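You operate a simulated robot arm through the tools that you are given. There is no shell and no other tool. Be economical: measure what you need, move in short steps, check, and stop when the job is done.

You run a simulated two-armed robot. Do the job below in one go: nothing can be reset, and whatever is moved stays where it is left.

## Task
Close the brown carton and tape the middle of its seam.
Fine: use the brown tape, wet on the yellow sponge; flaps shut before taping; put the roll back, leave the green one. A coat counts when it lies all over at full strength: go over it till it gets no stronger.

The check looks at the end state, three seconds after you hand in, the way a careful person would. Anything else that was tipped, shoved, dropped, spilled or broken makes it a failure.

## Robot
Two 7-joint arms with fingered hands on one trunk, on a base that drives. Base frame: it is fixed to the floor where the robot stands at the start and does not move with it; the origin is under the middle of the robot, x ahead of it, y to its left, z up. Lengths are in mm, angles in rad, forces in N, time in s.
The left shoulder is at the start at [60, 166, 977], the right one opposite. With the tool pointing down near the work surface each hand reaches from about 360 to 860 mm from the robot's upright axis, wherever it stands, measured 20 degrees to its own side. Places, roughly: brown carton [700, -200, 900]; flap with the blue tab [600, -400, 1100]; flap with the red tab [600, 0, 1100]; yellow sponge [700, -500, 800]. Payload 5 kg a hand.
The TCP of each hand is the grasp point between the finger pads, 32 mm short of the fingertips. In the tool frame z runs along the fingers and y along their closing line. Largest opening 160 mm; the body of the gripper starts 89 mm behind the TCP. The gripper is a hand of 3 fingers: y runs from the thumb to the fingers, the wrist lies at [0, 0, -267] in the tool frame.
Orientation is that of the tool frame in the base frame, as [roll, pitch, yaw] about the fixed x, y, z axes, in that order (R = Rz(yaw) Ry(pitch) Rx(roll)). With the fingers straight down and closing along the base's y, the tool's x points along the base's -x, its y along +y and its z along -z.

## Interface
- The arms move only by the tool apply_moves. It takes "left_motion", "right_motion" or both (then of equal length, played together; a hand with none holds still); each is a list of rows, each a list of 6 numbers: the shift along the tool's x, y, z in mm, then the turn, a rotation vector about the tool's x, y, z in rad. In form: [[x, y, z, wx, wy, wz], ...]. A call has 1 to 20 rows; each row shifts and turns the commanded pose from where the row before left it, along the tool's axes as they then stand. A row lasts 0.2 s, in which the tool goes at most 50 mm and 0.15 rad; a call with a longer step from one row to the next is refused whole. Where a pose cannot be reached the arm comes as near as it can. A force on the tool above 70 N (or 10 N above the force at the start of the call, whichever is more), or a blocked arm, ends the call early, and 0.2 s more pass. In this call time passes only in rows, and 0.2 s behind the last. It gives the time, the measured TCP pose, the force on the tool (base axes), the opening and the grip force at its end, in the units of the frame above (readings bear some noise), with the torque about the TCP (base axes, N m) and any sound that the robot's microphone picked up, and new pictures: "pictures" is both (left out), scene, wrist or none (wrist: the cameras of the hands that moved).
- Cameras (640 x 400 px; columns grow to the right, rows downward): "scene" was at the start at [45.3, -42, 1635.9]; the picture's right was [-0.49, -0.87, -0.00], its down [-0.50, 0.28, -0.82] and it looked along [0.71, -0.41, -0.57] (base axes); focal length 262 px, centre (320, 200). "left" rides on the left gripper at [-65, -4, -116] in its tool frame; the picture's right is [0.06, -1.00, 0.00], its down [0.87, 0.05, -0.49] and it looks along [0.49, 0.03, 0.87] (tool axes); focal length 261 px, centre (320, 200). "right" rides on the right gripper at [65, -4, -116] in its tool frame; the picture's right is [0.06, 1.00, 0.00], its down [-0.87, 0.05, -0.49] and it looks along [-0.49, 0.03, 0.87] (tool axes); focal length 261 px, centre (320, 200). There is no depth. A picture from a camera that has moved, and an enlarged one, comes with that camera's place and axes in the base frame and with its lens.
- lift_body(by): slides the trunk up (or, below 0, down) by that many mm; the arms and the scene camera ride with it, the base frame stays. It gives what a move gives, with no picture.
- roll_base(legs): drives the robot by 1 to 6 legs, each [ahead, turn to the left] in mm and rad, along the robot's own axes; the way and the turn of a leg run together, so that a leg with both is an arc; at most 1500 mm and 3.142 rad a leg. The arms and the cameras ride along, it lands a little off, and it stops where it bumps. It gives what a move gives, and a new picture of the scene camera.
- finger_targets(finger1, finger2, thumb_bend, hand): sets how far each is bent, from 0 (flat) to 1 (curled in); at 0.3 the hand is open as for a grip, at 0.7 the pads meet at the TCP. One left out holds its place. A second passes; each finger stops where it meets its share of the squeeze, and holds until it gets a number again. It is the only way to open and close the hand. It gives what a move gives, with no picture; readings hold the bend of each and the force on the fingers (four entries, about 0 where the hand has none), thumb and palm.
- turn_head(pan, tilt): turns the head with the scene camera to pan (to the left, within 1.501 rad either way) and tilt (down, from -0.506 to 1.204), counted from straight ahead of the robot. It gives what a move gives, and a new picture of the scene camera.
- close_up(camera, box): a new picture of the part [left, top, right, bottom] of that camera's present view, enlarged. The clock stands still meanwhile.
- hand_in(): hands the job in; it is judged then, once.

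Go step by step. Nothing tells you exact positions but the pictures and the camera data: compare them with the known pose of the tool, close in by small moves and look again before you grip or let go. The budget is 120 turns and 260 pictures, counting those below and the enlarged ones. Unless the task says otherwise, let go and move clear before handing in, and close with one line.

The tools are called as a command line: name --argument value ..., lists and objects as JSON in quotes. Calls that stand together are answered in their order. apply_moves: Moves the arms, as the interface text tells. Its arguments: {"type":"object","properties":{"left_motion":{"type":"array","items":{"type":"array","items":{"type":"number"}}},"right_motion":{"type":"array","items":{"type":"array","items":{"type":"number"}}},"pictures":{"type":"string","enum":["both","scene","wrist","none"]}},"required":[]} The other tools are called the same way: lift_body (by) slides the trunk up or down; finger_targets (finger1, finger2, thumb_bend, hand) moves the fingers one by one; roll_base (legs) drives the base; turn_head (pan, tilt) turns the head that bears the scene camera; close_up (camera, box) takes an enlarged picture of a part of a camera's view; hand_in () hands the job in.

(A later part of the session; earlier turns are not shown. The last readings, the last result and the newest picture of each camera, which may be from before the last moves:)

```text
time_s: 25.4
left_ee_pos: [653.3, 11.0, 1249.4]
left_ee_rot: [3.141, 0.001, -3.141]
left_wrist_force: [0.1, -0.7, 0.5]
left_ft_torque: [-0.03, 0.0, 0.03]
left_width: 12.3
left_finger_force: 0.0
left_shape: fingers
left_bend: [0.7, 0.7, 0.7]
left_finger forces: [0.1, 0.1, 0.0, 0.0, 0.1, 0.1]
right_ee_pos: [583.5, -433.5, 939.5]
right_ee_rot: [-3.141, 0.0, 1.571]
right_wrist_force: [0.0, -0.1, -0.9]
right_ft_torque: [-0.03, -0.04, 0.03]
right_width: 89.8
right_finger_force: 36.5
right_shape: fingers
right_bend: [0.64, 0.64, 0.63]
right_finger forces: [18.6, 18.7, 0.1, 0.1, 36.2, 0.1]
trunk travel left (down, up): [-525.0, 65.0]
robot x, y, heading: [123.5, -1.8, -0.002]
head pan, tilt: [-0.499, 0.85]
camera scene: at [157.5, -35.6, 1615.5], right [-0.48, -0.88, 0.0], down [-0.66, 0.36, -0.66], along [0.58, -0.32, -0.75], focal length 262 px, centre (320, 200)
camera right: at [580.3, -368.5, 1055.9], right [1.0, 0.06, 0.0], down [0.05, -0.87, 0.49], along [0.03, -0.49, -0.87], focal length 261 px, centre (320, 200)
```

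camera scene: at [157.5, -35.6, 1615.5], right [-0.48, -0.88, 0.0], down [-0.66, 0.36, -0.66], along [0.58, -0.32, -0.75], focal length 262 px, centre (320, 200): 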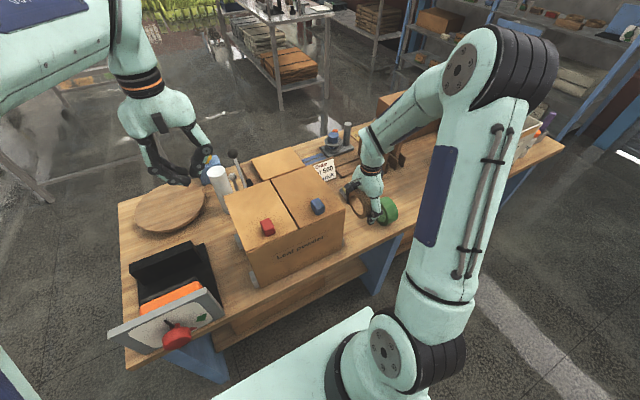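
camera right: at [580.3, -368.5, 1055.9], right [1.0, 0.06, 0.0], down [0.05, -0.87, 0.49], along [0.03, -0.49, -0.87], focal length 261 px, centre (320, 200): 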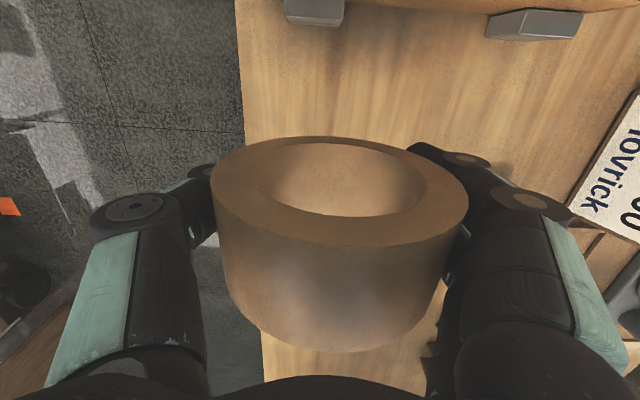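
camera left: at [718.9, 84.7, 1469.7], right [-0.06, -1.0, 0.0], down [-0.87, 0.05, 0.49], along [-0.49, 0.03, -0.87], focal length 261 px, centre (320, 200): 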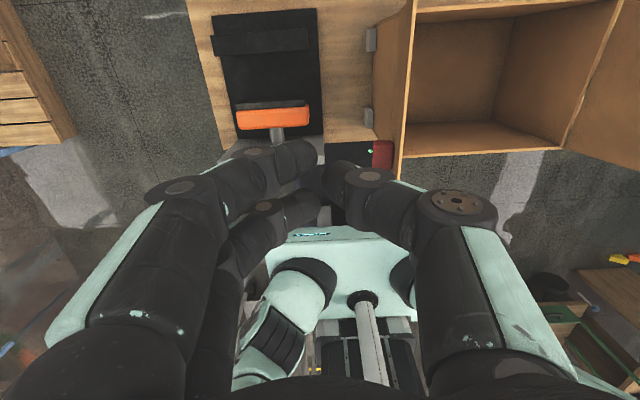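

The roll is held. I'll carry it above the sponge at about [756,-531] and look before lowering.

apply_moves --right_motion '[[0, 43, -10, 0, 0, 0], [0, 43, 0, 0, 0, 0], [0, 43, 0, 0, 0, 0], [-20, 43, 0, 0, 0, 0], [-40, 0, 0, 0, 0, 0], [-37, 0, 0, 0, 0, 0]]' --pictures "both"

close_up --camera "scene" --box '[300, 120, 460, 240]'

```text
time_s: 26.8
left_ee_pos: [654.3, 9.5, 1248.3]
left_ee_rot: [-3.141, -0.001, -3.141]
left_wrist_force: [-0.1, -1.2, 0.2]
left_ft_torque: [0.04, 0.02, 0.0]
left_width: 12.5
left_finger_force: 0.1
left_shape: fingers
left_bend: [0.7, 0.7, 0.7]
left_finger forces: [0.0, 0.0, 0.0, 0.0, 0.1, 0.1]
right_ee_pos: [756.4, -530.8, 948.6]
right_ee_rot: [-3.14, -0.002, 1.572]
right_wrist_force: [-0.5, 0.3, -2.4]
right_ft_torque: [0.01, 0.06, 0.01]
right_width: 89.6
right_finger_force: 36.4
right_shape: fingers
right_bend: [0.64, 0.64, 0.63]
right_finger forces: [18.3, 18.4, 0.0, 0.0, 35.8, 0.1]
trunk travel left (down, up): [-525.0, 65.0]
robot x, y, heading: [123.8, -2.0, 0.001]
head pan, tilt: [-0.499, 0.85]
camera scene: at [158.8, -36.9, 1615.5], right [-0.48, -0.88, 0.0], down [-0.66, 0.36, -0.66], along [0.58, -0.32, -0.75], focal length 262 px, centre (320, 200)
camera right: at [753.2, -466.1, 1064.9], right [1.0, 0.06, 0.0], down [0.06, -0.87, 0.49], along [0.03, -0.49, -0.87], focal length 261 px, centre (320, 200)
```

scene: 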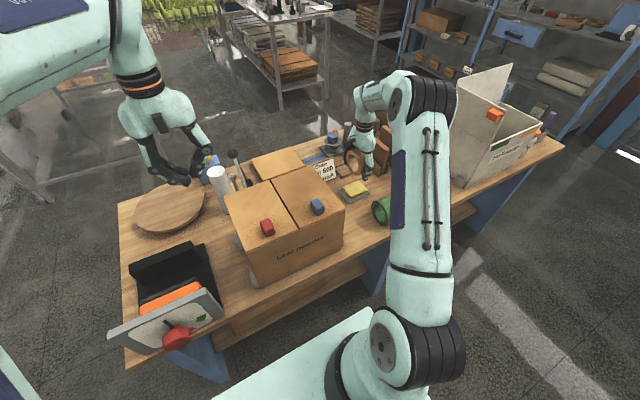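
right: 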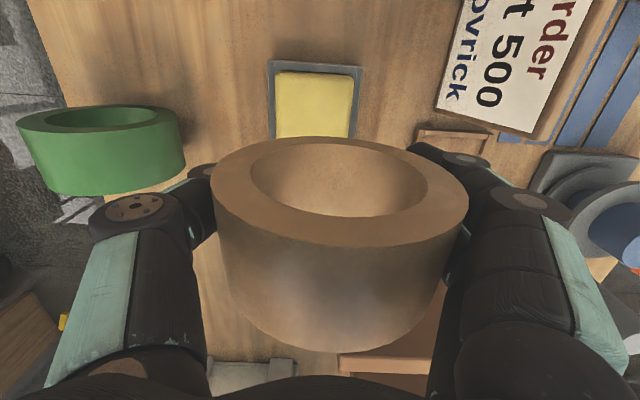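

```text
3.33 times, centred on (380, 180) of scene
camera zoom: at [158.8, -36.9, 1615.5], right [-0.48, -0.88, 0.0], down [-0.66, 0.36, -0.66], along [0.58, -0.32, -0.75], focal length 874 px, centre (120, 267)
```

zoom: 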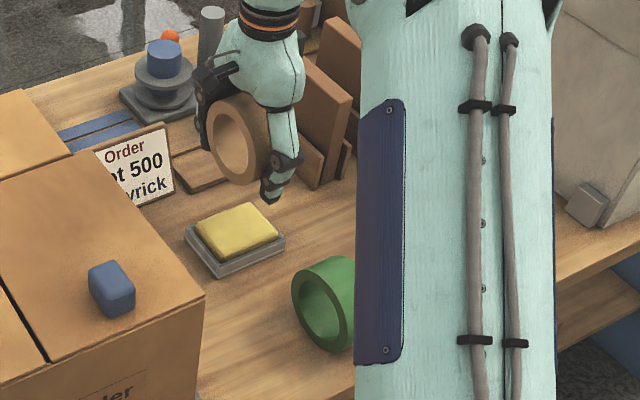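

The roll is almost over the sponge. I'll nudge it and lower, watching the force.

apply_moves --right_motion '[[3, -2, 20, 0, 0, 0], [0, 0, 25, 0, 0, 0], [0, 0, 15, 0, 0, 0]]' --pictures "wrist"

close_up --camera "scene" --box '[300, 120, 460, 240]'

```text
time_s: 27.6
left_ee_pos: [654.2, 11.3, 1248.6]
left_ee_rot: [3.141, -0.003, -3.141]
left_wrist_force: [-0.3, 0.1, 0.5]
left_ft_torque: [-0.04, -0.01, -0.02]
left_width: 12.1
left_finger_force: 0.0
left_shape: fingers
left_bend: [0.7, 0.7, 0.7]
left_finger forces: [0.1, 0.0, 0.0, 0.0, 0.0, 0.0]
right_ee_pos: [755.2, -528.4, 888.3]
right_ee_rot: [3.14, -0.002, 1.572]
right_wrist_force: [0.3, 0.1, -1.0]
right_ft_torque: [-0.03, 0.01, 0.0]
right_width: 90.0
right_finger_force: 35.7
right_shape: fingers
right_bend: [0.64, 0.64, 0.63]
right_finger forces: [18.3, 18.3, 0.1, 0.1, 35.8, 0.1]
trunk travel left (down, up): [-525.0, 65.0]
robot x, y, heading: [117.6, 1.1, 0.004]
head pan, tilt: [-0.499, 0.85]
camera right: at [751.0, -462.6, 1005.0], right [1.0, 0.06, 0.0], down [0.05, -0.87, 0.49], along [0.03, -0.49, -0.87], focal length 261 px, centre (320, 200)
```

right: 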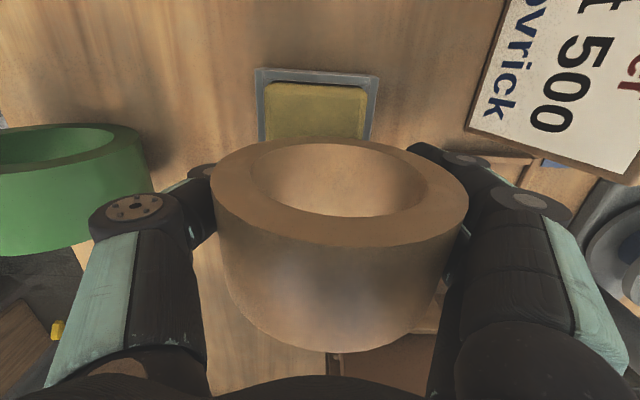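

```text
3.33 times, centred on (380, 180) of scene
camera zoom: at [158.5, -36.2, 1615.6], right [-0.48, -0.88, 0.0], down [-0.66, 0.36, -0.66], along [0.58, -0.32, -0.75], focal length 874 px, centre (120, 267)
```

zoom: 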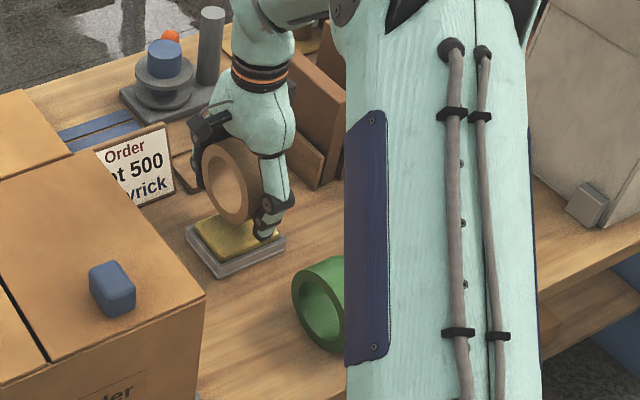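

The roll is just above the sponge. I'll press it down slowly.

apply_moves --right_motion '[[0, 0, 10, 0, 0, 0], [0, 0, 6, 0, 0, 0], [0, 0, 4, 0, 0, 0], [0, 0, 3, 0, 0, 0], [0, 0, 0, 0, 0, 0]]' --pictures "none"

close_up --camera "scene" --box '[300, 120, 460, 240]'

```text
time_s: 28.8
left_ee_pos: [651.7, 11.4, 1248.4]
left_ee_rot: [-3.14, 0.001, 3.141]
left_wrist_force: [0.2, 0.5, -0.1]
left_ft_torque: [0.0, -0.03, 0.01]
left_width: 12.2
left_finger_force: 0.2
left_shape: fingers
left_bend: [0.7, 0.7, 0.7]
left_finger forces: [0.0, 0.0, 0.0, 0.0, 0.0, 0.0]
right_ee_pos: [755.2, -527.4, 870.2]
right_ee_rot: [3.136, 0.002, 1.571]
right_wrist_force: [-0.8, -0.8, 15.5]
right_ft_torque: [0.03, -0.37, -0.02]
right_width: 89.2
right_finger_force: 34.9
right_shape: fingers
right_bend: [0.65, 0.65, 0.64]
right_finger forces: [17.9, 18.0, 0.0, 0.0, 34.4, 0.0]
trunk travel left (down, up): [-525.0, 65.0]
robot x, y, heading: [122.4, 0.9, -0.001]
head pan, tilt: [-0.499, 0.85]
```

```text
3.33 times, centred on (380, 180) of scene
camera zoom: at [156.6, -34.8, 1615.9], right [-0.48, -0.88, 0.0], down [-0.66, 0.36, -0.66], along [0.58, -0.32, -0.75], focal length 874 px, centre (120, 267)
```

zoom: 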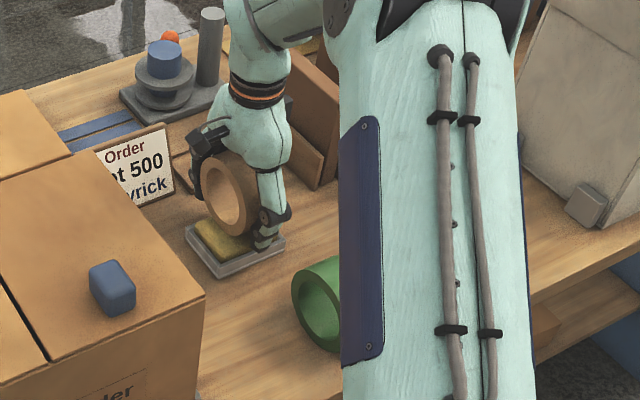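

Contact was made at 15 N. I'll hold a second to soak, lift, and look at the roll's underside.

apply_moves --right_motion '[[0, 0, 0, 0, 0, 0], [0, 0, 0, 0, 0, 0], [0, 0, 0, 0, 0, 0], [0, 0, 0, 0, 0, 0], [0, 0, -3, 0, 0, 0], [0, 0, 3, 0, 0, 0], [0, 0, 0, 0, 0, 0], [0, 0, 0, 0, 0, 0], [0, 0, -5, 0, 0, 0], [0, 0, -40, 0, 0, 0], [0, 0, -40, 0, 0, 0]]' --pictures "wrist"

close_up --camera "scene" --box '[300, 120, 460, 240]'

```text
time_s: 31.2
left_ee_pos: [653.9, 11.4, 1249.7]
left_ee_rot: [-3.141, 0.0, -3.141]
left_wrist_force: [-0.4, 0.3, -0.2]
left_ft_torque: [0.01, 0.0, -0.02]
left_width: 11.8
left_finger_force: 0.1
left_shape: fingers
left_bend: [0.7, 0.7, 0.7]
left_finger forces: [0.0, 0.1, 0.0, 0.1, 0.0, 0.0]
right_ee_pos: [754.3, -527.3, 952.5]
right_ee_rot: [3.141, -0.001, 1.57]
right_wrist_force: [0.0, 0.5, -2.0]
right_ft_torque: [-0.03, 0.03, 0.03]
right_width: 89.3
right_finger_force: 35.7
right_shape: fingers
right_bend: [0.65, 0.65, 0.64]
right_finger forces: [18.1, 18.2, 0.0, 0.1, 35.4, 0.1]
trunk travel left (down, up): [-525.0, 65.0]
robot x, y, heading: [120.7, 0.6, -0.001]
head pan, tilt: [-0.499, 0.85]
camera right: at [751.1, -461.0, 1067.4], right [1.0, 0.06, 0.0], down [0.06, -0.87, 0.49], along [0.03, -0.49, -0.87], focal length 261 px, centre (320, 200)
```

right: 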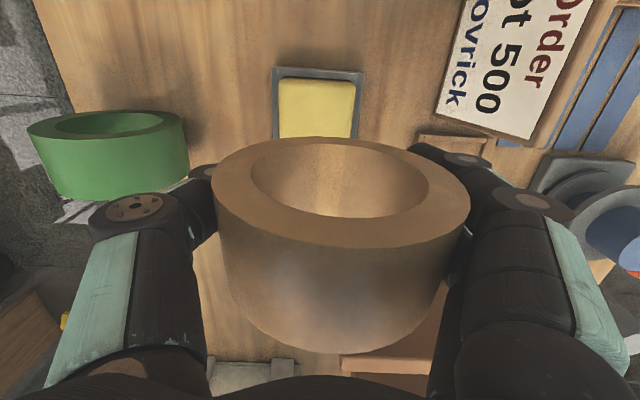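

```text
3.33 times, centred on (380, 180) of scene
camera zoom: at [158.0, -35.9, 1615.4], right [-0.48, -0.88, 0.0], down [-0.66, 0.36, -0.66], along [0.58, -0.32, -0.75], focal length 874 px, centre (120, 267)
```

zoom: 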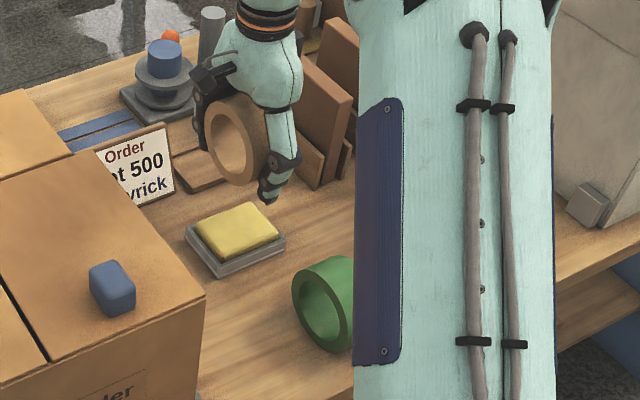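

The sponge tray is undisturbed and the roll has been wetted. Now I'll carry it up and over the carton seam (y≈-186) and move the left hand aside.

apply_moves --right_motion '[[0, 0, -45, 0, 0, 0], [0, 0, -45, 0, 0, 0], [0, 0, -45, 0, 0, 0], [0, 0, -45, 0, 0, 0], [0, 0, -40, 0, 0, 0], [43, -13, 0, 0, 0, 0], [43, -13, 0, 0, 0, 0], [43, -13, 0, 0, 0, 0], [43, -13, 0, 0, 0, 0], [43, -13, 0, 0, 0, 0], [43, -13, 0, 0, 0, 0], [43, -13, 0, 0, 0, 0], [40, -11, 0, 0, 0, 0]]' --left_motion '[[0, 25, 0, 0, 0, 0], [0, 25, 0, 0, 0, 0], [0, 25, 0, 0, 0, 0], [0, 25, 0, 0, 0, 0], [0, 0, 0, 0, 0, 0], [0, 0, 0, 0, 0, 0], [0, 0, 0, 0, 0, 0], [0, 0, 0, 0, 0, 0], [0, 0, 0, 0, 0, 0], [0, 0, 0, 0, 0, 0], [0, 0, 0, 0, 0, 0], [0, 0, 0, 0, 0, 0], [0, 0, 0, 0, 0, 0]]' --pictures "both"

close_up --camera "scene" --box '[200, 100, 400, 280]'

```text
time_s: 34.0
left_ee_pos: [654.2, 112.5, 1249.5]
left_ee_rot: [-3.139, 0.001, -3.14]
left_wrist_force: [-1.6, 0.4, -0.2]
left_ft_torque: [0.0, -0.01, -0.02]
left_width: 12.3
left_finger_force: 0.0
left_shape: fingers
left_bend: [0.7, 0.7, 0.7]
left_finger forces: [0.0, 0.0, 0.1, 0.0, 0.1, 0.0]
right_ee_pos: [652.5, -185.9, 1172.1]
right_ee_rot: [3.141, 0.0, 1.571]
right_wrist_force: [0.4, 0.7, -1.7]
right_ft_torque: [-0.04, 0.02, -0.02]
right_width: 89.0
right_finger_force: 33.6
right_shape: fingers
right_bend: [0.65, 0.65, 0.64]
right_finger forces: [17.0, 17.2, 0.0, 0.1, 33.6, 0.0]
trunk travel left (down, up): [-525.0, 65.0]
robot x, y, heading: [122.4, -1.0, -0.003]
head pan, tilt: [-0.499, 0.85]
camera scene: at [158.1, -34.8, 1615.6], right [-0.48, -0.88, 0.0], down [-0.66, 0.36, -0.66], along [0.58, -0.32, -0.75], focal length 262 px, centre (320, 200)
camera right: at [649.2, -120.1, 1288.3], right [1.0, 0.06, 0.0], down [0.05, -0.87, 0.49], along [0.03, -0.49, -0.87], focal length 261 px, centre (320, 200)
camera left: at [718.5, 108.9, 1364.5], right [-0.06, -1.0, 0.0], down [-0.87, 0.05, 0.49], along [-0.49, 0.03, -0.87], focal length 261 px, centre (320, 200)
```

scene: 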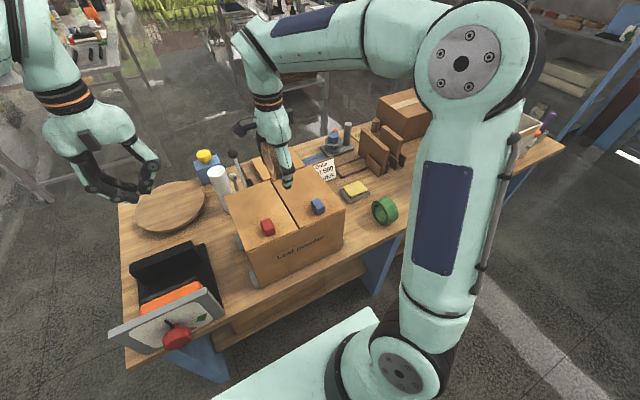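
right: 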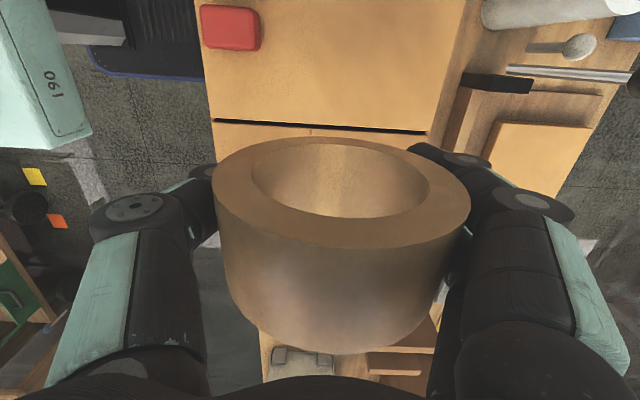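
left: 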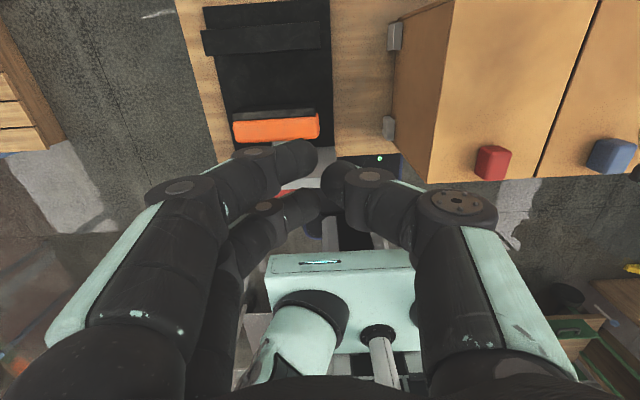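

```text
2.22 times, centred on (300, 190) of scene
camera zoom: at [158.1, -34.8, 1615.6], right [-0.48, -0.88, 0.0], down [-0.66, 0.36, -0.66], along [0.58, -0.32, -0.75], focal length 582 px, centre (364, 222)
```

zoom: 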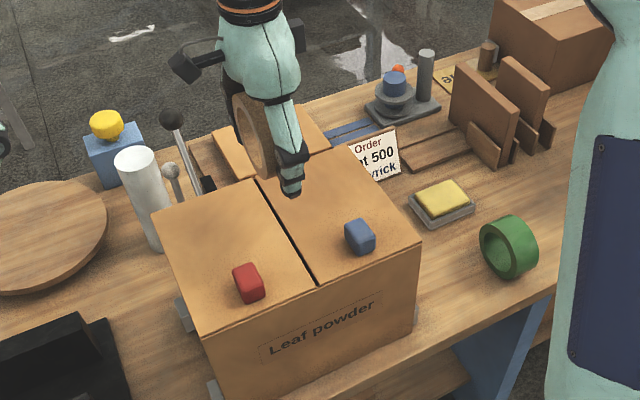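

Over the seam now. Before touching down I'd like to know how low the roll hangs relative to the fingertips, so I'll zoom in.

close_up --camera "scene" --box '[240, 110, 320, 210]'

close_up --camera "left" --box '[400, 0, 640, 200]'

```text
4.00 times, centred on (280, 160) of scene
camera zoom: at [158.1, -34.8, 1615.6], right [-0.48, -0.88, 0.0], down [-0.66, 0.36, -0.66], along [0.58, -0.32, -0.75], focal length 1048 px, centre (480, 360)
```

zoom: 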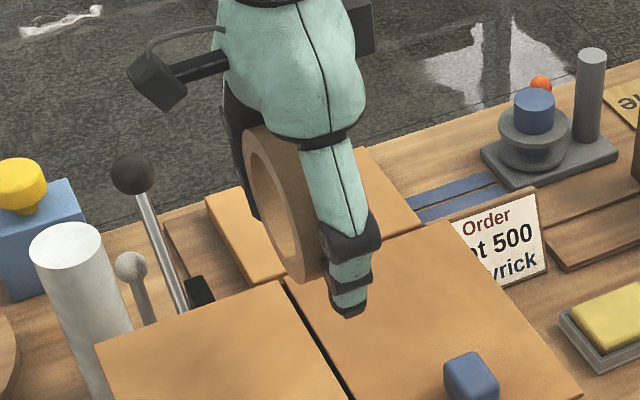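

```text
2.00 times, centred on (520, 100) of left
camera zoom: at [718.5, 108.9, 1364.5], right [-0.06, -1.0, 0.0], down [-0.87, 0.05, 0.49], along [-0.49, 0.03, -0.87], focal length 521 px, centre (-80, 400)
```

zoom: 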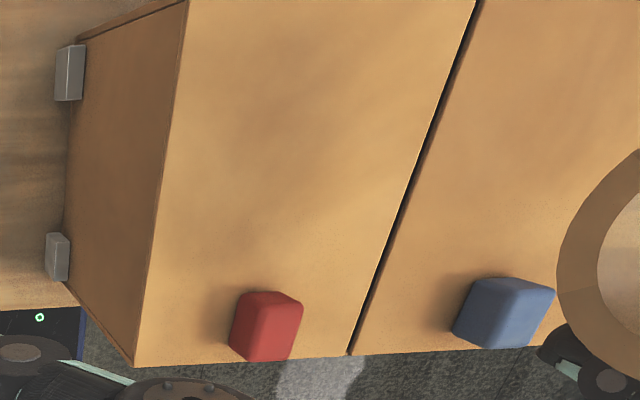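

The roll rides about 20 mm above the grasp point, so the fingertips would touch before the tape. I'll take it back to its spot, set it down and regrip with the hand higher, then wet it again.

apply_moves --right_motion '[[-42, -11, 0, 0, 0, 0], [-42, -11, 0, 0, 0, 0], [-42, -11, 0, 0, 0, 0], [-42, -11, 0, 0, 0, 0], [-42, -11, 0, 0, 0, 0], [-37.5, -11, 0, 0, 0, 0], [0, 0, 40, 0, 0, 0], [0, 0, 45, 0, 0, 0], [0, 0, 45, 0, 0, 0], [0, 0, 45, 0, 0, 0], [0, 0, 45, 0, 0, 0], [0, 0, 45, 0, 0, 0], [0, 0, 35, 0, 0, 0]]' --pictures "both"

close_up --camera "scene" --box '[320, 160, 420, 250]'

```text
time_s: 36.8
left_ee_pos: [655.5, 110.3, 1248.1]
left_ee_rot: [3.141, 0.0, -3.141]
left_wrist_force: [0.8, 0.6, 0.2]
left_ft_torque: [0.01, 0.01, -0.01]
left_width: 12.1
left_finger_force: 0.1
left_shape: fingers
left_bend: [0.7, 0.7, 0.7]
left_finger forces: [0.0, 0.1, 0.0, 0.0, 0.1, 0.0]
right_ee_pos: [587.3, -433.7, 872.4]
right_ee_rot: [3.141, 0.0, 1.57]
right_wrist_force: [0.5, -0.6, -1.5]
right_ft_torque: [0.02, -0.01, 0.04]
right_width: 88.8
right_finger_force: 32.7
right_shape: fingers
right_bend: [0.65, 0.65, 0.64]
right_finger forces: [16.7, 16.5, 0.0, 0.1, 32.6, 0.0]
trunk travel left (down, up): [-525.0, 65.0]
robot x, y, heading: [121.7, 0.9, -0.003]
head pan, tilt: [-0.499, 0.85]
camera scene: at [158.7, -36.1, 1615.6], right [-0.48, -0.88, 0.0], down [-0.66, 0.36, -0.66], along [0.58, -0.32, -0.75], focal length 262 px, centre (320, 200)
camera right: at [583.4, -369.1, 987.7], right [1.0, 0.06, 0.0], down [0.05, -0.87, 0.49], along [0.03, -0.49, -0.87], focal length 261 px, centre (320, 200)
```

scene: 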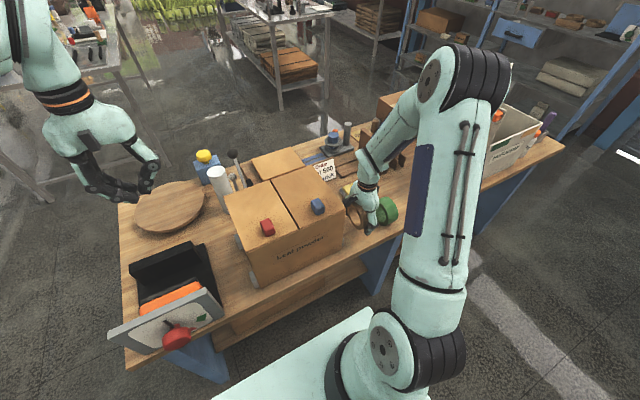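
right: 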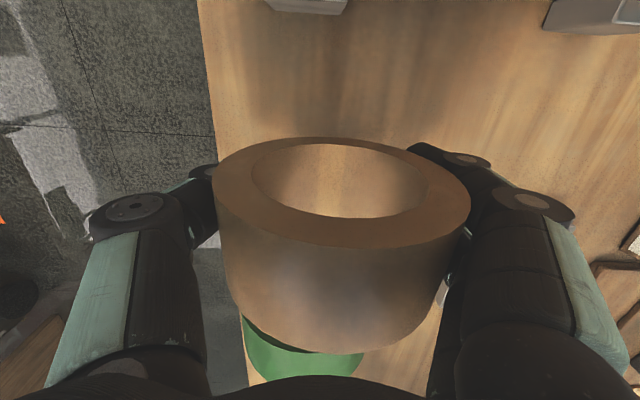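

```text
4.44 times, centred on (370, 205) of scene
camera zoom: at [158.7, -36.1, 1615.6], right [-0.48, -0.88, 0.0], down [-0.66, 0.36, -0.66], along [0.58, -0.32, -0.75], focal length 1165 px, centre (98, 178)
```

zoom: 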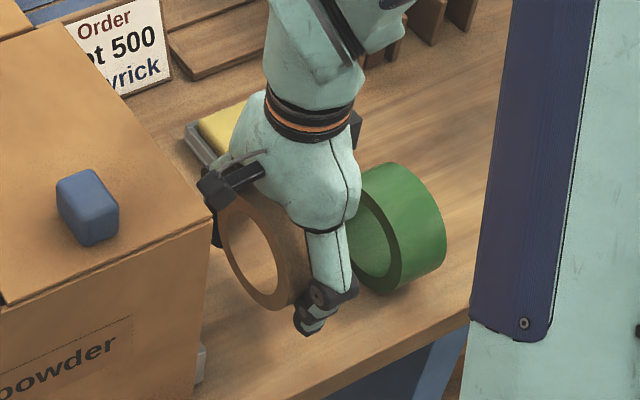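

Now I'll lower gently until contact.

apply_moves --right_motion '[[0, 0, 15, 0, 0, 0], [0, 0, 8, 0, 0, 0], [0, 0, 5, 0, 0, 0], [0, 0, 3, 0, 0, 0]]' --pictures "none"

close_up --camera "scene" --box '[320, 160, 420, 250]'

```text
time_s: 37.8
left_ee_pos: [653.2, 110.2, 1249.4]
left_ee_rot: [-3.141, 0.0, 3.141]
left_wrist_force: [0.0, 0.0, 0.3]
left_ft_torque: [0.0, 0.0, 0.01]
left_width: 12.1
left_finger_force: 0.1
left_shape: fingers
left_bend: [0.7, 0.7, 0.7]
left_finger forces: [0.0, 0.1, 0.0, 0.0, 0.1, 0.0]
right_ee_pos: [587.4, -434.1, 842.0]
right_ee_rot: [-3.14, 0.0, 1.572]
right_wrist_force: [0.4, -0.1, -1.6]
right_ft_torque: [-0.04, 0.0, -0.01]
right_width: 88.5
right_finger_force: 33.3
right_shape: fingers
right_bend: [0.65, 0.65, 0.64]
right_finger forces: [16.5, 16.5, 0.0, 0.0, 32.5, 0.0]
trunk travel left (down, up): [-525.0, 65.0]
robot x, y, heading: [124.1, -1.2, -0.001]
head pan, tilt: [-0.499, 0.85]
```

```text
4.44 times, centred on (370, 205) of scene
camera zoom: at [158.1, -35.8, 1615.6], right [-0.48, -0.88, 0.0], down [-0.66, 0.36, -0.66], along [0.58, -0.32, -0.75], focal length 1165 px, centre (98, 178)
```

zoom: 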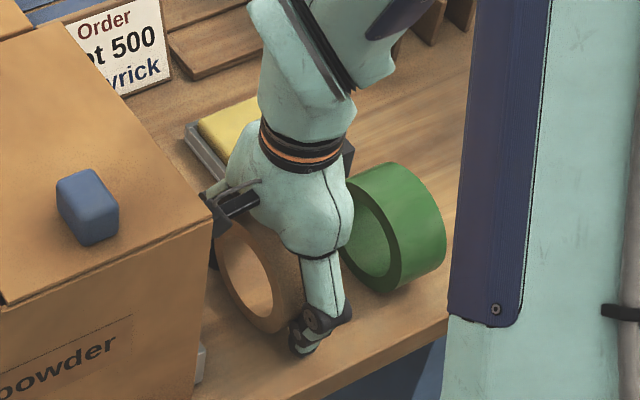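

apply_moves --right_motion '[[0, 0, 2, 0, 0, 0], [0, 0, 2, 0, 0, 0], [0, 0, 2, 0, 0, 0]]' --pictures "none"

```text
time_s: 38.6
left_ee_pos: [652.9, 111.0, 1248.8]
left_ee_rot: [-3.14, 0.001, -3.141]
left_wrist_force: [0.5, -0.9, -0.2]
left_ft_torque: [0.0, 0.01, 0.0]
left_width: 12.1
left_finger_force: 0.1
left_shape: fingers
left_bend: [0.7, 0.7, 0.7]
left_finger forces: [0.0, 0.0, 0.0, 0.1, 0.0, 0.0]
right_ee_pos: [586.3, -434.9, 836.9]
right_ee_rot: [3.139, -0.001, 1.573]
right_wrist_force: [-0.6, -0.5, 15.9]
right_ft_torque: [0.02, 0.95, -0.01]
right_width: 88.6
right_finger_force: 42.1
right_shape: fingers
right_bend: [0.65, 0.65, 0.65]
right_finger forces: [16.6, 16.5, 0.0, 0.1, 50.3, 0.1]
trunk travel left (down, up): [-525.0, 65.0]
robot x, y, heading: [120.4, 2.0, -0.0]
head pan, tilt: [-0.499, 0.85]
```

The thumb tip just touched the bench (z≈804), so the roll hangs a few mm above. I'll ease up 1 mm and open gently.

apply_moves --right_motion '[[0, 0, -2, 0, 0, 0]]' --pictures "none"

finger_targets --hand "right" --finger1 0.6 --finger2 0.6 --thumb_bend 0.6

close_up --camera "right" --box '[0, 0, 640, 400]'

close_up --camera "scene" --box '[320, 160, 420, 250]'

```text
time_s: 39.0
left_ee_pos: [653.4, 111.9, 1248.5]
left_ee_rot: [-3.141, 0.001, 3.141]
left_wrist_force: [-0.7, 0.5, 0.1]
left_ft_torque: [0.04, 0.0, 0.01]
left_width: 12.1
left_finger_force: 0.0
left_shape: fingers
left_bend: [0.7, 0.7, 0.7]
left_finger forces: [0.0, 0.0, 0.0, 0.0, 0.1, 0.0]
right_ee_pos: [586.1, -434.8, 837.9]
right_ee_rot: [-3.141, 0.0, 1.571]
right_wrist_force: [0.7, -0.8, 1.9]
right_ft_torque: [-0.04, 0.18, 0.02]
right_width: 88.9
right_finger_force: 35.7
right_shape: fingers
right_bend: [0.65, 0.65, 0.64]
right_finger forces: [17.1, 17.0, 0.1, 0.1, 37.3, 0.0]
trunk travel left (down, up): [-525.0, 65.0]
robot x, y, heading: [121.7, -1.6, 0.003]
head pan, tilt: [-0.499, 0.85]
```

```text
time_s: 40.0
left_ee_pos: [652.1, 111.7, 1250.4]
left_ee_rot: [-3.138, -0.002, 3.14]
left_wrist_force: [0.1, -0.2, -0.3]
left_ft_torque: [0.03, 0.01, -0.01]
left_width: 12.1
left_finger_force: 0.1
left_shape: fingers
left_bend: [0.7, 0.7, 0.7]
left_finger forces: [0.0, 0.1, 0.0, 0.1, 0.0, 0.0]
right_ee_pos: [586.1, -434.3, 837.9]
right_ee_rot: [3.139, 0.001, 1.573]
right_wrist_force: [4.6, -4.2, 25.9]
right_ft_torque: [-0.14, 1.3, 0.23]
right_width: 91.8
right_finger_force: 46.8
right_shape: fingers
right_bend: [0.56, 0.56, 0.58]
right_finger forces: [16.7, 16.7, 0.0, 0.0, 60.1, 0.1]
trunk travel left (down, up): [-525.0, 65.0]
robot x, y, heading: [122.1, 0.0, 0.003]
head pan, tilt: [-0.499, 0.85]
```

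```text
1.00 times, centred on (320, 200) of right (not enlarged: the box is as wide or as high as the picture)
camera zoom: at [583.1, -368.4, 954.3], right [1.0, 0.06, 0.0], down [0.05, -0.87, 0.49], along [0.03, -0.49, -0.87], focal length 261 px, centre (320, 200)
```

zoom: 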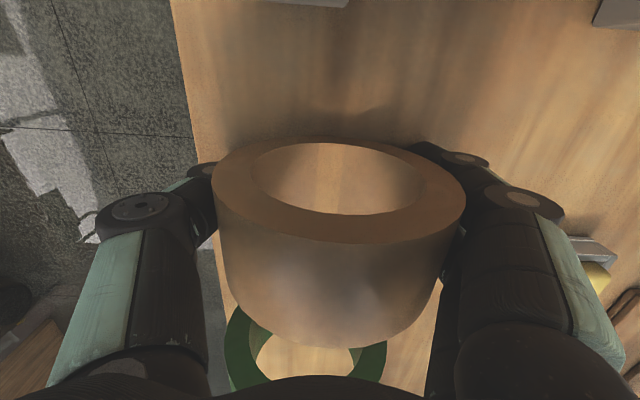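

```text
4.44 times, centred on (370, 205) of scene
camera zoom: at [157.2, -34.7, 1615.8], right [-0.48, -0.88, 0.0], down [-0.66, 0.36, -0.66], along [0.58, -0.32, -0.75], focal length 1165 px, centre (98, 178)
```

zoom: 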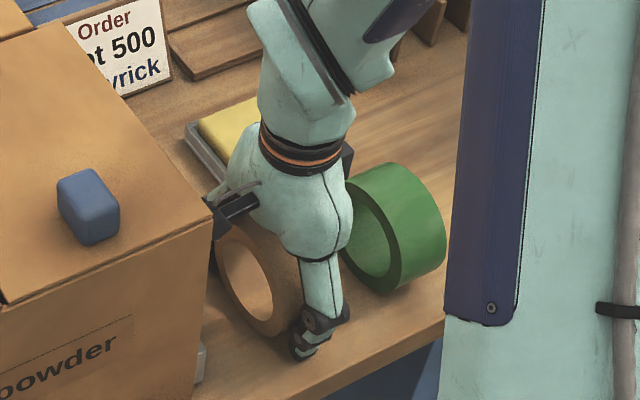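

Opening swings the thumb tip into the bench, so I'll raise the hand a few mm and open further.

apply_moves --right_motion '[[0, 0, -3, 0, 0, 0], [0, 0, -3, 0, 0, 0]]' --pictures "none"

finger_targets --hand "right" --finger1 0.5 --finger2 0.5 --thumb_bend 0.5

finger_targets --hand "right" --finger1 0.3 --finger2 0.3 --thumb_bend 0.3

close_up --camera "right" --box '[0, 0, 640, 400]'

close_up --camera "scene" --box '[320, 160, 420, 250]'

```text
time_s: 40.6
left_ee_pos: [653.0, 110.3, 1248.3]
left_ee_rot: [3.141, 0.0, 3.14]
left_wrist_force: [-0.5, -0.1, -0.2]
left_ft_torque: [-0.01, -0.02, -0.01]
left_width: 12.5
left_finger_force: 0.2
left_shape: fingers
left_bend: [0.7, 0.7, 0.7]
left_finger forces: [0.0, 0.0, 0.0, 0.1, 0.1, 0.1]
right_ee_pos: [586.2, -434.0, 843.6]
right_ee_rot: [-3.141, -0.002, 1.57]
right_wrist_force: [-0.5, -0.6, -2.2]
right_ft_torque: [0.04, 0.0, -0.01]
right_width: 93.5
right_finger_force: 31.1
right_shape: fingers
right_bend: [0.56, 0.56, 0.57]
right_finger forces: [15.5, 15.4, 0.0, 0.0, 30.5, 0.1]
trunk travel left (down, up): [-525.0, 65.0]
robot x, y, heading: [121.2, -0.2, 0.001]
head pan, tilt: [-0.499, 0.85]
```

```text
time_s: 41.6
left_ee_pos: [652.8, 111.4, 1248.2]
left_ee_rot: [-3.141, 0.001, 3.141]
left_wrist_force: [0.1, 0.2, -0.2]
left_ft_torque: [0.02, -0.04, 0.0]
left_width: 12.5
left_finger_force: 0.1
left_shape: fingers
left_bend: [0.7, 0.7, 0.7]
left_finger forces: [0.1, 0.0, 0.1, 0.0, 0.0, 0.1]
right_ee_pos: [586.6, -434.7, 843.9]
right_ee_rot: [3.141, 0.001, 1.571]
right_wrist_force: [0.7, -0.5, -1.7]
right_ft_torque: [-0.02, -0.03, 0.02]
right_width: 101.4
right_finger_force: 11.6
right_shape: fingers
right_bend: [0.48, 0.48, 0.49]
right_finger forces: [5.7, 5.7, 0.1, 0.0, 11.6, 0.1]
trunk travel left (down, up): [-525.0, 65.0]
robot x, y, heading: [122.1, 3.4, 0.003]
head pan, tilt: [-0.499, 0.85]
```

```text
time_s: 42.6
left_ee_pos: [652.4, 110.8, 1249.3]
left_ee_rot: [-3.141, 0.001, -3.141]
left_wrist_force: [0.2, -0.3, -0.3]
left_ft_torque: [0.05, 0.02, -0.02]
left_width: 12.3
left_finger_force: 0.0
left_shape: fingers
left_bend: [0.7, 0.7, 0.7]
left_finger forces: [0.1, 0.1, 0.0, 0.0, 0.0, 0.0]
right_ee_pos: [587.3, -434.2, 843.1]
right_ee_rot: [-3.141, 0.0, 1.57]
right_wrist_force: [0.2, 0.0, -0.2]
right_ft_torque: [-0.02, -0.02, 0.0]
right_width: 167.4
right_finger_force: 0.0
right_shape: fingers
right_bend: [0.3, 0.3, 0.3]
right_finger forces: [0.0, 0.0, 0.0, 0.0, 0.0, 0.0]
trunk travel left (down, up): [-525.0, 65.0]
robot x, y, heading: [121.0, 0.5, -0.002]
head pan, tilt: [-0.499, 0.85]
```

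```text
1.00 times, centred on (320, 200) of right (not enlarged: the box is as wide or as high as the picture)
camera zoom: at [582.9, -368.8, 959.3], right [1.0, 0.06, 0.0], down [0.05, -0.87, 0.49], along [0.03, -0.49, -0.87], focal length 261 px, centre (320, 200)
```

zoom: 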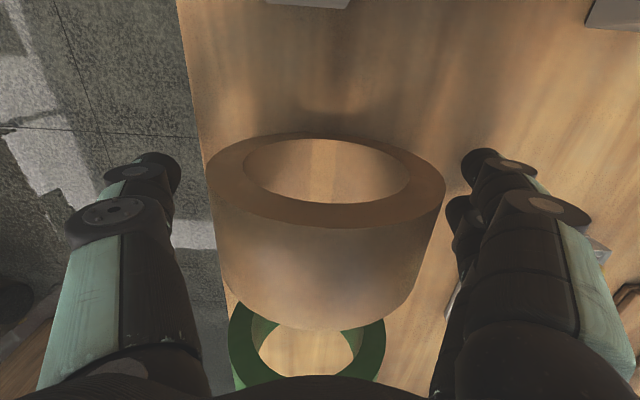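

```text
4.44 times, centred on (370, 205) of scene
camera zoom: at [158.0, -35.8, 1615.6], right [-0.48, -0.88, 0.0], down [-0.66, 0.36, -0.66], along [0.58, -0.32, -0.75], focal length 1165 px, centre (98, 178)
```

zoom: 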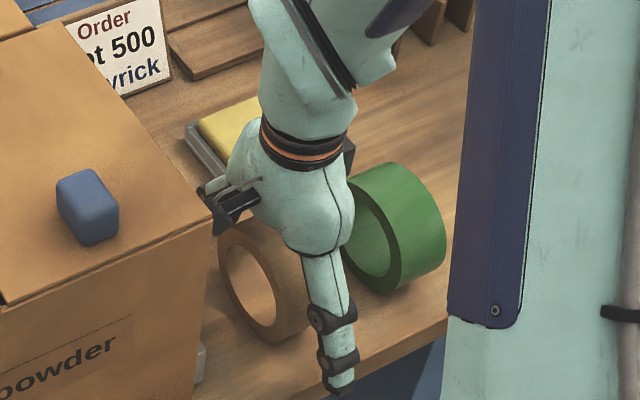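

The roll stands at its place, released. I'll raise to TCP z≈860, centre slightly, and grip again with moderate squeeze.

apply_moves --right_motion '[[-4, 1, -9, 0, 0, 0], [0, 0, -8, 0, 0, 0]]' --pictures "none"

finger_targets --hand "right" --finger1 0.55 --finger2 0.55 --thumb_bend 0.55

close_up --camera "right" --box '[0, 0, 640, 400]'

close_up --camera "scene" --box '[320, 160, 420, 250]'

```text
time_s: 43.2
left_ee_pos: [652.5, 110.9, 1250.4]
left_ee_rot: [3.141, 0.0, 3.141]
left_wrist_force: [0.2, -0.1, 0.4]
left_ft_torque: [0.0, 0.01, 0.03]
left_width: 12.2
left_finger_force: 0.1
left_shape: fingers
left_bend: [0.7, 0.7, 0.7]
left_finger forces: [0.1, 0.0, 0.0, 0.0, 0.0, 0.1]
right_ee_pos: [587.3, -438.6, 860.2]
right_ee_rot: [3.14, 0.0, 1.57]
right_wrist_force: [-0.2, 0.0, 0.0]
right_ft_torque: [0.0, 0.01, -0.02]
right_width: 167.5
right_finger_force: 0.2
right_shape: fingers
right_bend: [0.3, 0.3, 0.3]
right_finger forces: [0.0, 0.1, 0.0, 0.0, 0.1, 0.1]
trunk travel left (down, up): [-525.0, 65.0]
robot x, y, heading: [121.2, -2.6, 0.004]
head pan, tilt: [-0.499, 0.85]
```

```text
time_s: 44.2
left_ee_pos: [653.7, 110.8, 1249.6]
left_ee_rot: [3.14, 0.0, -3.141]
left_wrist_force: [-0.2, 0.8, -0.2]
left_ft_torque: [0.0, -0.01, -0.02]
left_width: 12.4
left_finger_force: 0.1
left_shape: fingers
left_bend: [0.7, 0.7, 0.7]
left_finger forces: [0.0, 0.0, 0.0, 0.1, 0.0, 0.0]
right_ee_pos: [588.0, -437.8, 860.0]
right_ee_rot: [-3.141, 0.0, 1.57]
right_wrist_force: [0.0, -0.1, -0.3]
right_ft_torque: [0.0, -0.01, -0.01]
right_width: 102.2
right_finger_force: 19.3
right_shape: fingers
right_bend: [0.48, 0.48, 0.5]
right_finger forces: [9.7, 9.6, 0.1, 0.1, 19.4, 0.1]
trunk travel left (down, up): [-525.0, 65.0]
robot x, y, heading: [116.9, 0.7, -0.001]
head pan, tilt: [-0.499, 0.85]
```

```text
1.00 times, centred on (320, 200) of right (not enlarged: the box is as wide or as high as the picture)
camera zoom: at [583.8, -372.6, 975.9], right [1.0, 0.06, 0.0], down [0.05, -0.87, 0.49], along [0.03, -0.49, -0.87], focal length 261 px, centre (320, 200)
```

zoom: 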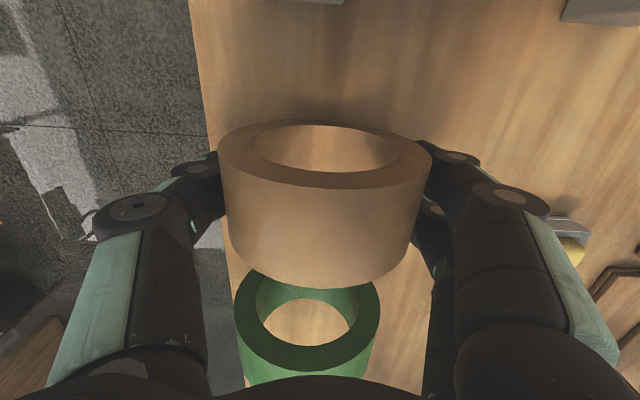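

```text
4.44 times, centred on (370, 205) of scene
camera zoom: at [158.1, -35.9, 1615.6], right [-0.48, -0.88, 0.0], down [-0.66, 0.36, -0.66], along [0.58, -0.32, -0.75], focal length 1165 px, centre (98, 178)
```

zoom: 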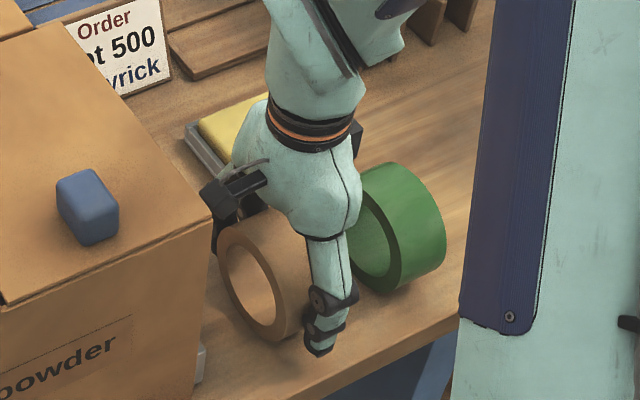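

A better grip: the roll's bottom now hangs well below the fingertips. I'll squeeze slightly more and lift.

finger_targets --hand "right" --finger1 0.6 --finger2 0.6 --thumb_bend 0.6

apply_moves --right_motion '[[0, 0, -10, 0, 0, 0], [0, 0, -25, 0, 0, 0], [0, 0, -30, 0, 0, 0], [0, 0, -30, 0, 0, 0]]' --pictures "wrist"

close_up --camera "scene" --box '[310, 140, 420, 240]'

```text
time_s: 45.2
left_ee_pos: [654.6, 111.1, 1248.8]
left_ee_rot: [3.141, 0.0, -3.141]
left_wrist_force: [0.2, 0.3, 1.1]
left_ft_torque: [0.05, 0.05, 0.04]
left_width: 12.2
left_finger_force: 0.0
left_shape: fingers
left_bend: [0.7, 0.7, 0.7]
left_finger forces: [0.0, 0.0, 0.0, 0.0, 0.1, 0.0]
right_ee_pos: [587.3, -437.9, 859.3]
right_ee_rot: [-3.14, 0.001, 1.571]
right_wrist_force: [0.5, -0.5, -0.7]
right_ft_torque: [0.0, 0.0, 0.01]
right_width: 101.6
right_finger_force: 28.7
right_shape: fingers
right_bend: [0.47, 0.47, 0.53]
right_finger forces: [14.1, 13.9, 0.0, 0.1, 28.4, 0.0]
trunk travel left (down, up): [-525.0, 65.0]
robot x, y, heading: [119.9, -2.1, 0.002]
head pan, tilt: [-0.499, 0.85]
```

```text
time_s: 46.2
left_ee_pos: [653.6, 110.7, 1248.7]
left_ee_rot: [3.141, -0.001, 3.141]
left_wrist_force: [-0.4, 1.0, 0.3]
left_ft_torque: [-0.03, -0.02, 0.03]
left_width: 12.3
left_finger_force: 0.1
left_shape: fingers
left_bend: [0.7, 0.7, 0.7]
left_finger forces: [0.0, 0.1, 0.0, 0.0, 0.1, 0.1]
right_ee_pos: [587.5, -438.4, 955.6]
right_ee_rot: [3.14, 0.002, 1.571]
right_wrist_force: [-0.3, 0.3, -1.1]
right_ft_torque: [-0.03, 0.0, 0.03]
right_width: 101.8
right_finger_force: 27.8
right_shape: fingers
right_bend: [0.47, 0.47, 0.53]
right_finger forces: [14.1, 14.0, 0.0, 0.0, 28.2, 0.1]
trunk travel left (down, up): [-525.0, 65.0]
robot x, y, heading: [119.3, 0.9, -0.002]
head pan, tilt: [-0.499, 0.85]
camera right: at [583.1, -372.1, 1070.9], right [1.0, 0.06, 0.0], down [0.06, -0.87, 0.49], along [0.03, -0.49, -0.87], focal length 261 px, centre (320, 200)
```

right: 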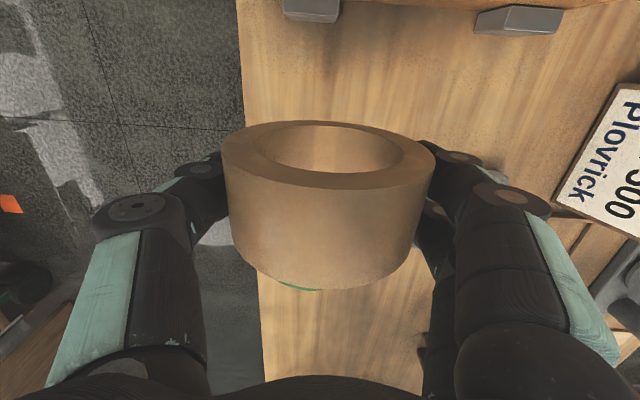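

```text
4.00 times, centred on (365, 190) of scene
camera zoom: at [157.5, -35.6, 1615.5], right [-0.48, -0.88, 0.0], down [-0.66, 0.36, -0.66], along [0.58, -0.32, -0.75], focal length 1048 px, centre (140, 240)
```

zoom: 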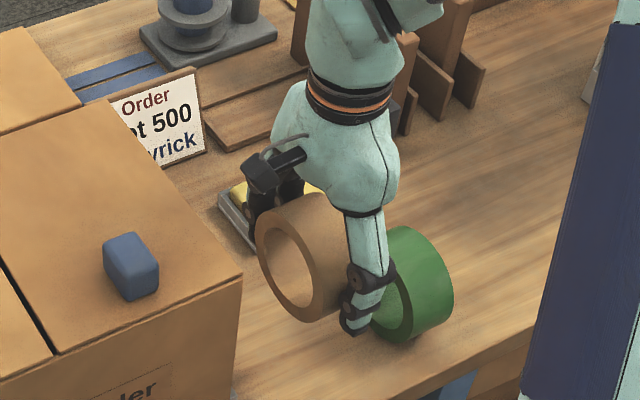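

The grip holds. Back to the sponge for a proper wetting.

apply_moves --right_motion '[[0, 43, -5, 0, 0, 0], [0, 43, 0, 0, 0, 0], [0, 43, 0, 0, 0, 0], [-20, 38, 0, 0, 0, 0], [-40, 0, 0, 0, 0, 0], [-31, 0, 0, 0, 0, 0], [0, 0, 25, 0, 0, 0], [0, 0, 18, 0, 0, 0], [0, 0, 8, 0, 0, 0], [0, 0, 4, 0, 0, 0]]' --pictures "wrist"

close_up --camera "scene" --box '[310, 120, 420, 220]'

```text
time_s: 48.4
left_ee_pos: [654.4, 110.0, 1248.0]
left_ee_rot: [-3.141, -0.001, 3.142]
left_wrist_force: [0.2, -0.3, 0.4]
left_ft_torque: [0.03, 0.0, -0.02]
left_width: 12.2
left_finger_force: 0.0
left_shape: fingers
left_bend: [0.7, 0.7, 0.7]
left_finger forces: [0.1, 0.0, 0.0, 0.0, 0.1, 0.0]
right_ee_pos: [754.1, -528.8, 904.5]
right_ee_rot: [3.142, -0.001, 1.572]
right_wrist_force: [-0.2, -0.4, -1.4]
right_ft_torque: [0.01, 0.02, 0.02]
right_width: 101.6
right_finger_force: 28.0
right_shape: fingers
right_bend: [0.47, 0.47, 0.53]
right_finger forces: [13.9, 13.8, 0.0, 0.1, 28.0, 0.0]
trunk travel left (down, up): [-525.0, 65.0]
robot x, y, heading: [117.1, -0.6, 0.002]
head pan, tilt: [-0.499, 0.85]
camera right: at [751.3, -463.9, 1020.3], right [1.0, 0.06, 0.0], down [0.05, -0.87, 0.49], along [0.03, -0.49, -0.87], focal length 261 px, centre (320, 200)
```

right: 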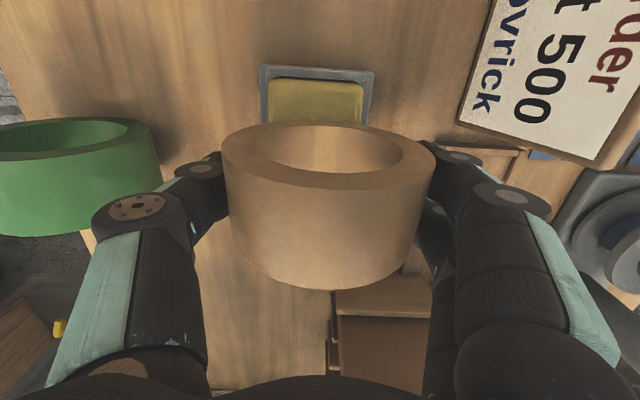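

```text
4.00 times, centred on (365, 170) of scene
camera zoom: at [158.3, -36.0, 1615.6], right [-0.48, -0.88, 0.0], down [-0.66, 0.36, -0.66], along [0.58, -0.32, -0.75], focal length 1048 px, centre (140, 320)
```

zoom: 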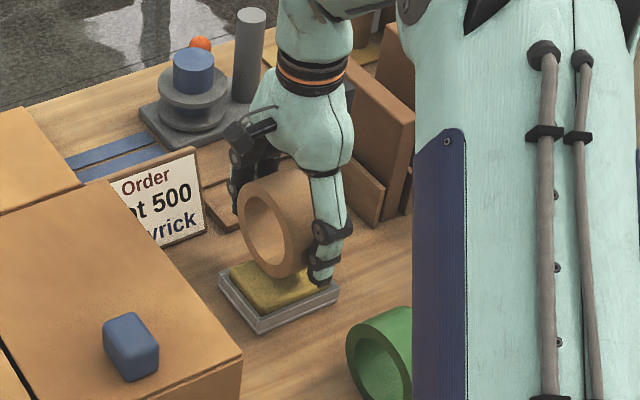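

apply_moves --right_motion '[[0, 0, 4, 0, 0, 0], [0, 0, 3, 0, 0, 0], [0, 0, 3, 0, 0, 0], [0, 0, 3, 0, 0, 0]]' --pictures "none"

```text
time_s: 49.4
left_ee_pos: [652.7, 110.1, 1249.4]
left_ee_rot: [-3.141, 0.001, -3.141]
left_wrist_force: [0.0, 0.3, 0.1]
left_ft_torque: [0.01, -0.03, 0.0]
left_width: 12.1
left_finger_force: 0.1
left_shape: fingers
left_bend: [0.7, 0.7, 0.7]
left_finger forces: [0.1, 0.0, 0.0, 0.0, 0.0, 0.1]
right_ee_pos: [755.4, -529.0, 892.1]
right_ee_rot: [3.14, 0.0, 1.571]
right_wrist_force: [-0.3, -0.6, 6.8]
right_ft_torque: [0.01, 0.09, 0.03]
right_width: 101.7
right_finger_force: 27.8
right_shape: fingers
right_bend: [0.47, 0.47, 0.53]
right_finger forces: [13.0, 13.1, 0.0, 0.0, 28.7, 0.1]
trunk travel left (down, up): [-525.0, 65.0]
robot x, y, heading: [118.6, -1.5, -0.003]
head pan, tilt: [-0.499, 0.85]
```

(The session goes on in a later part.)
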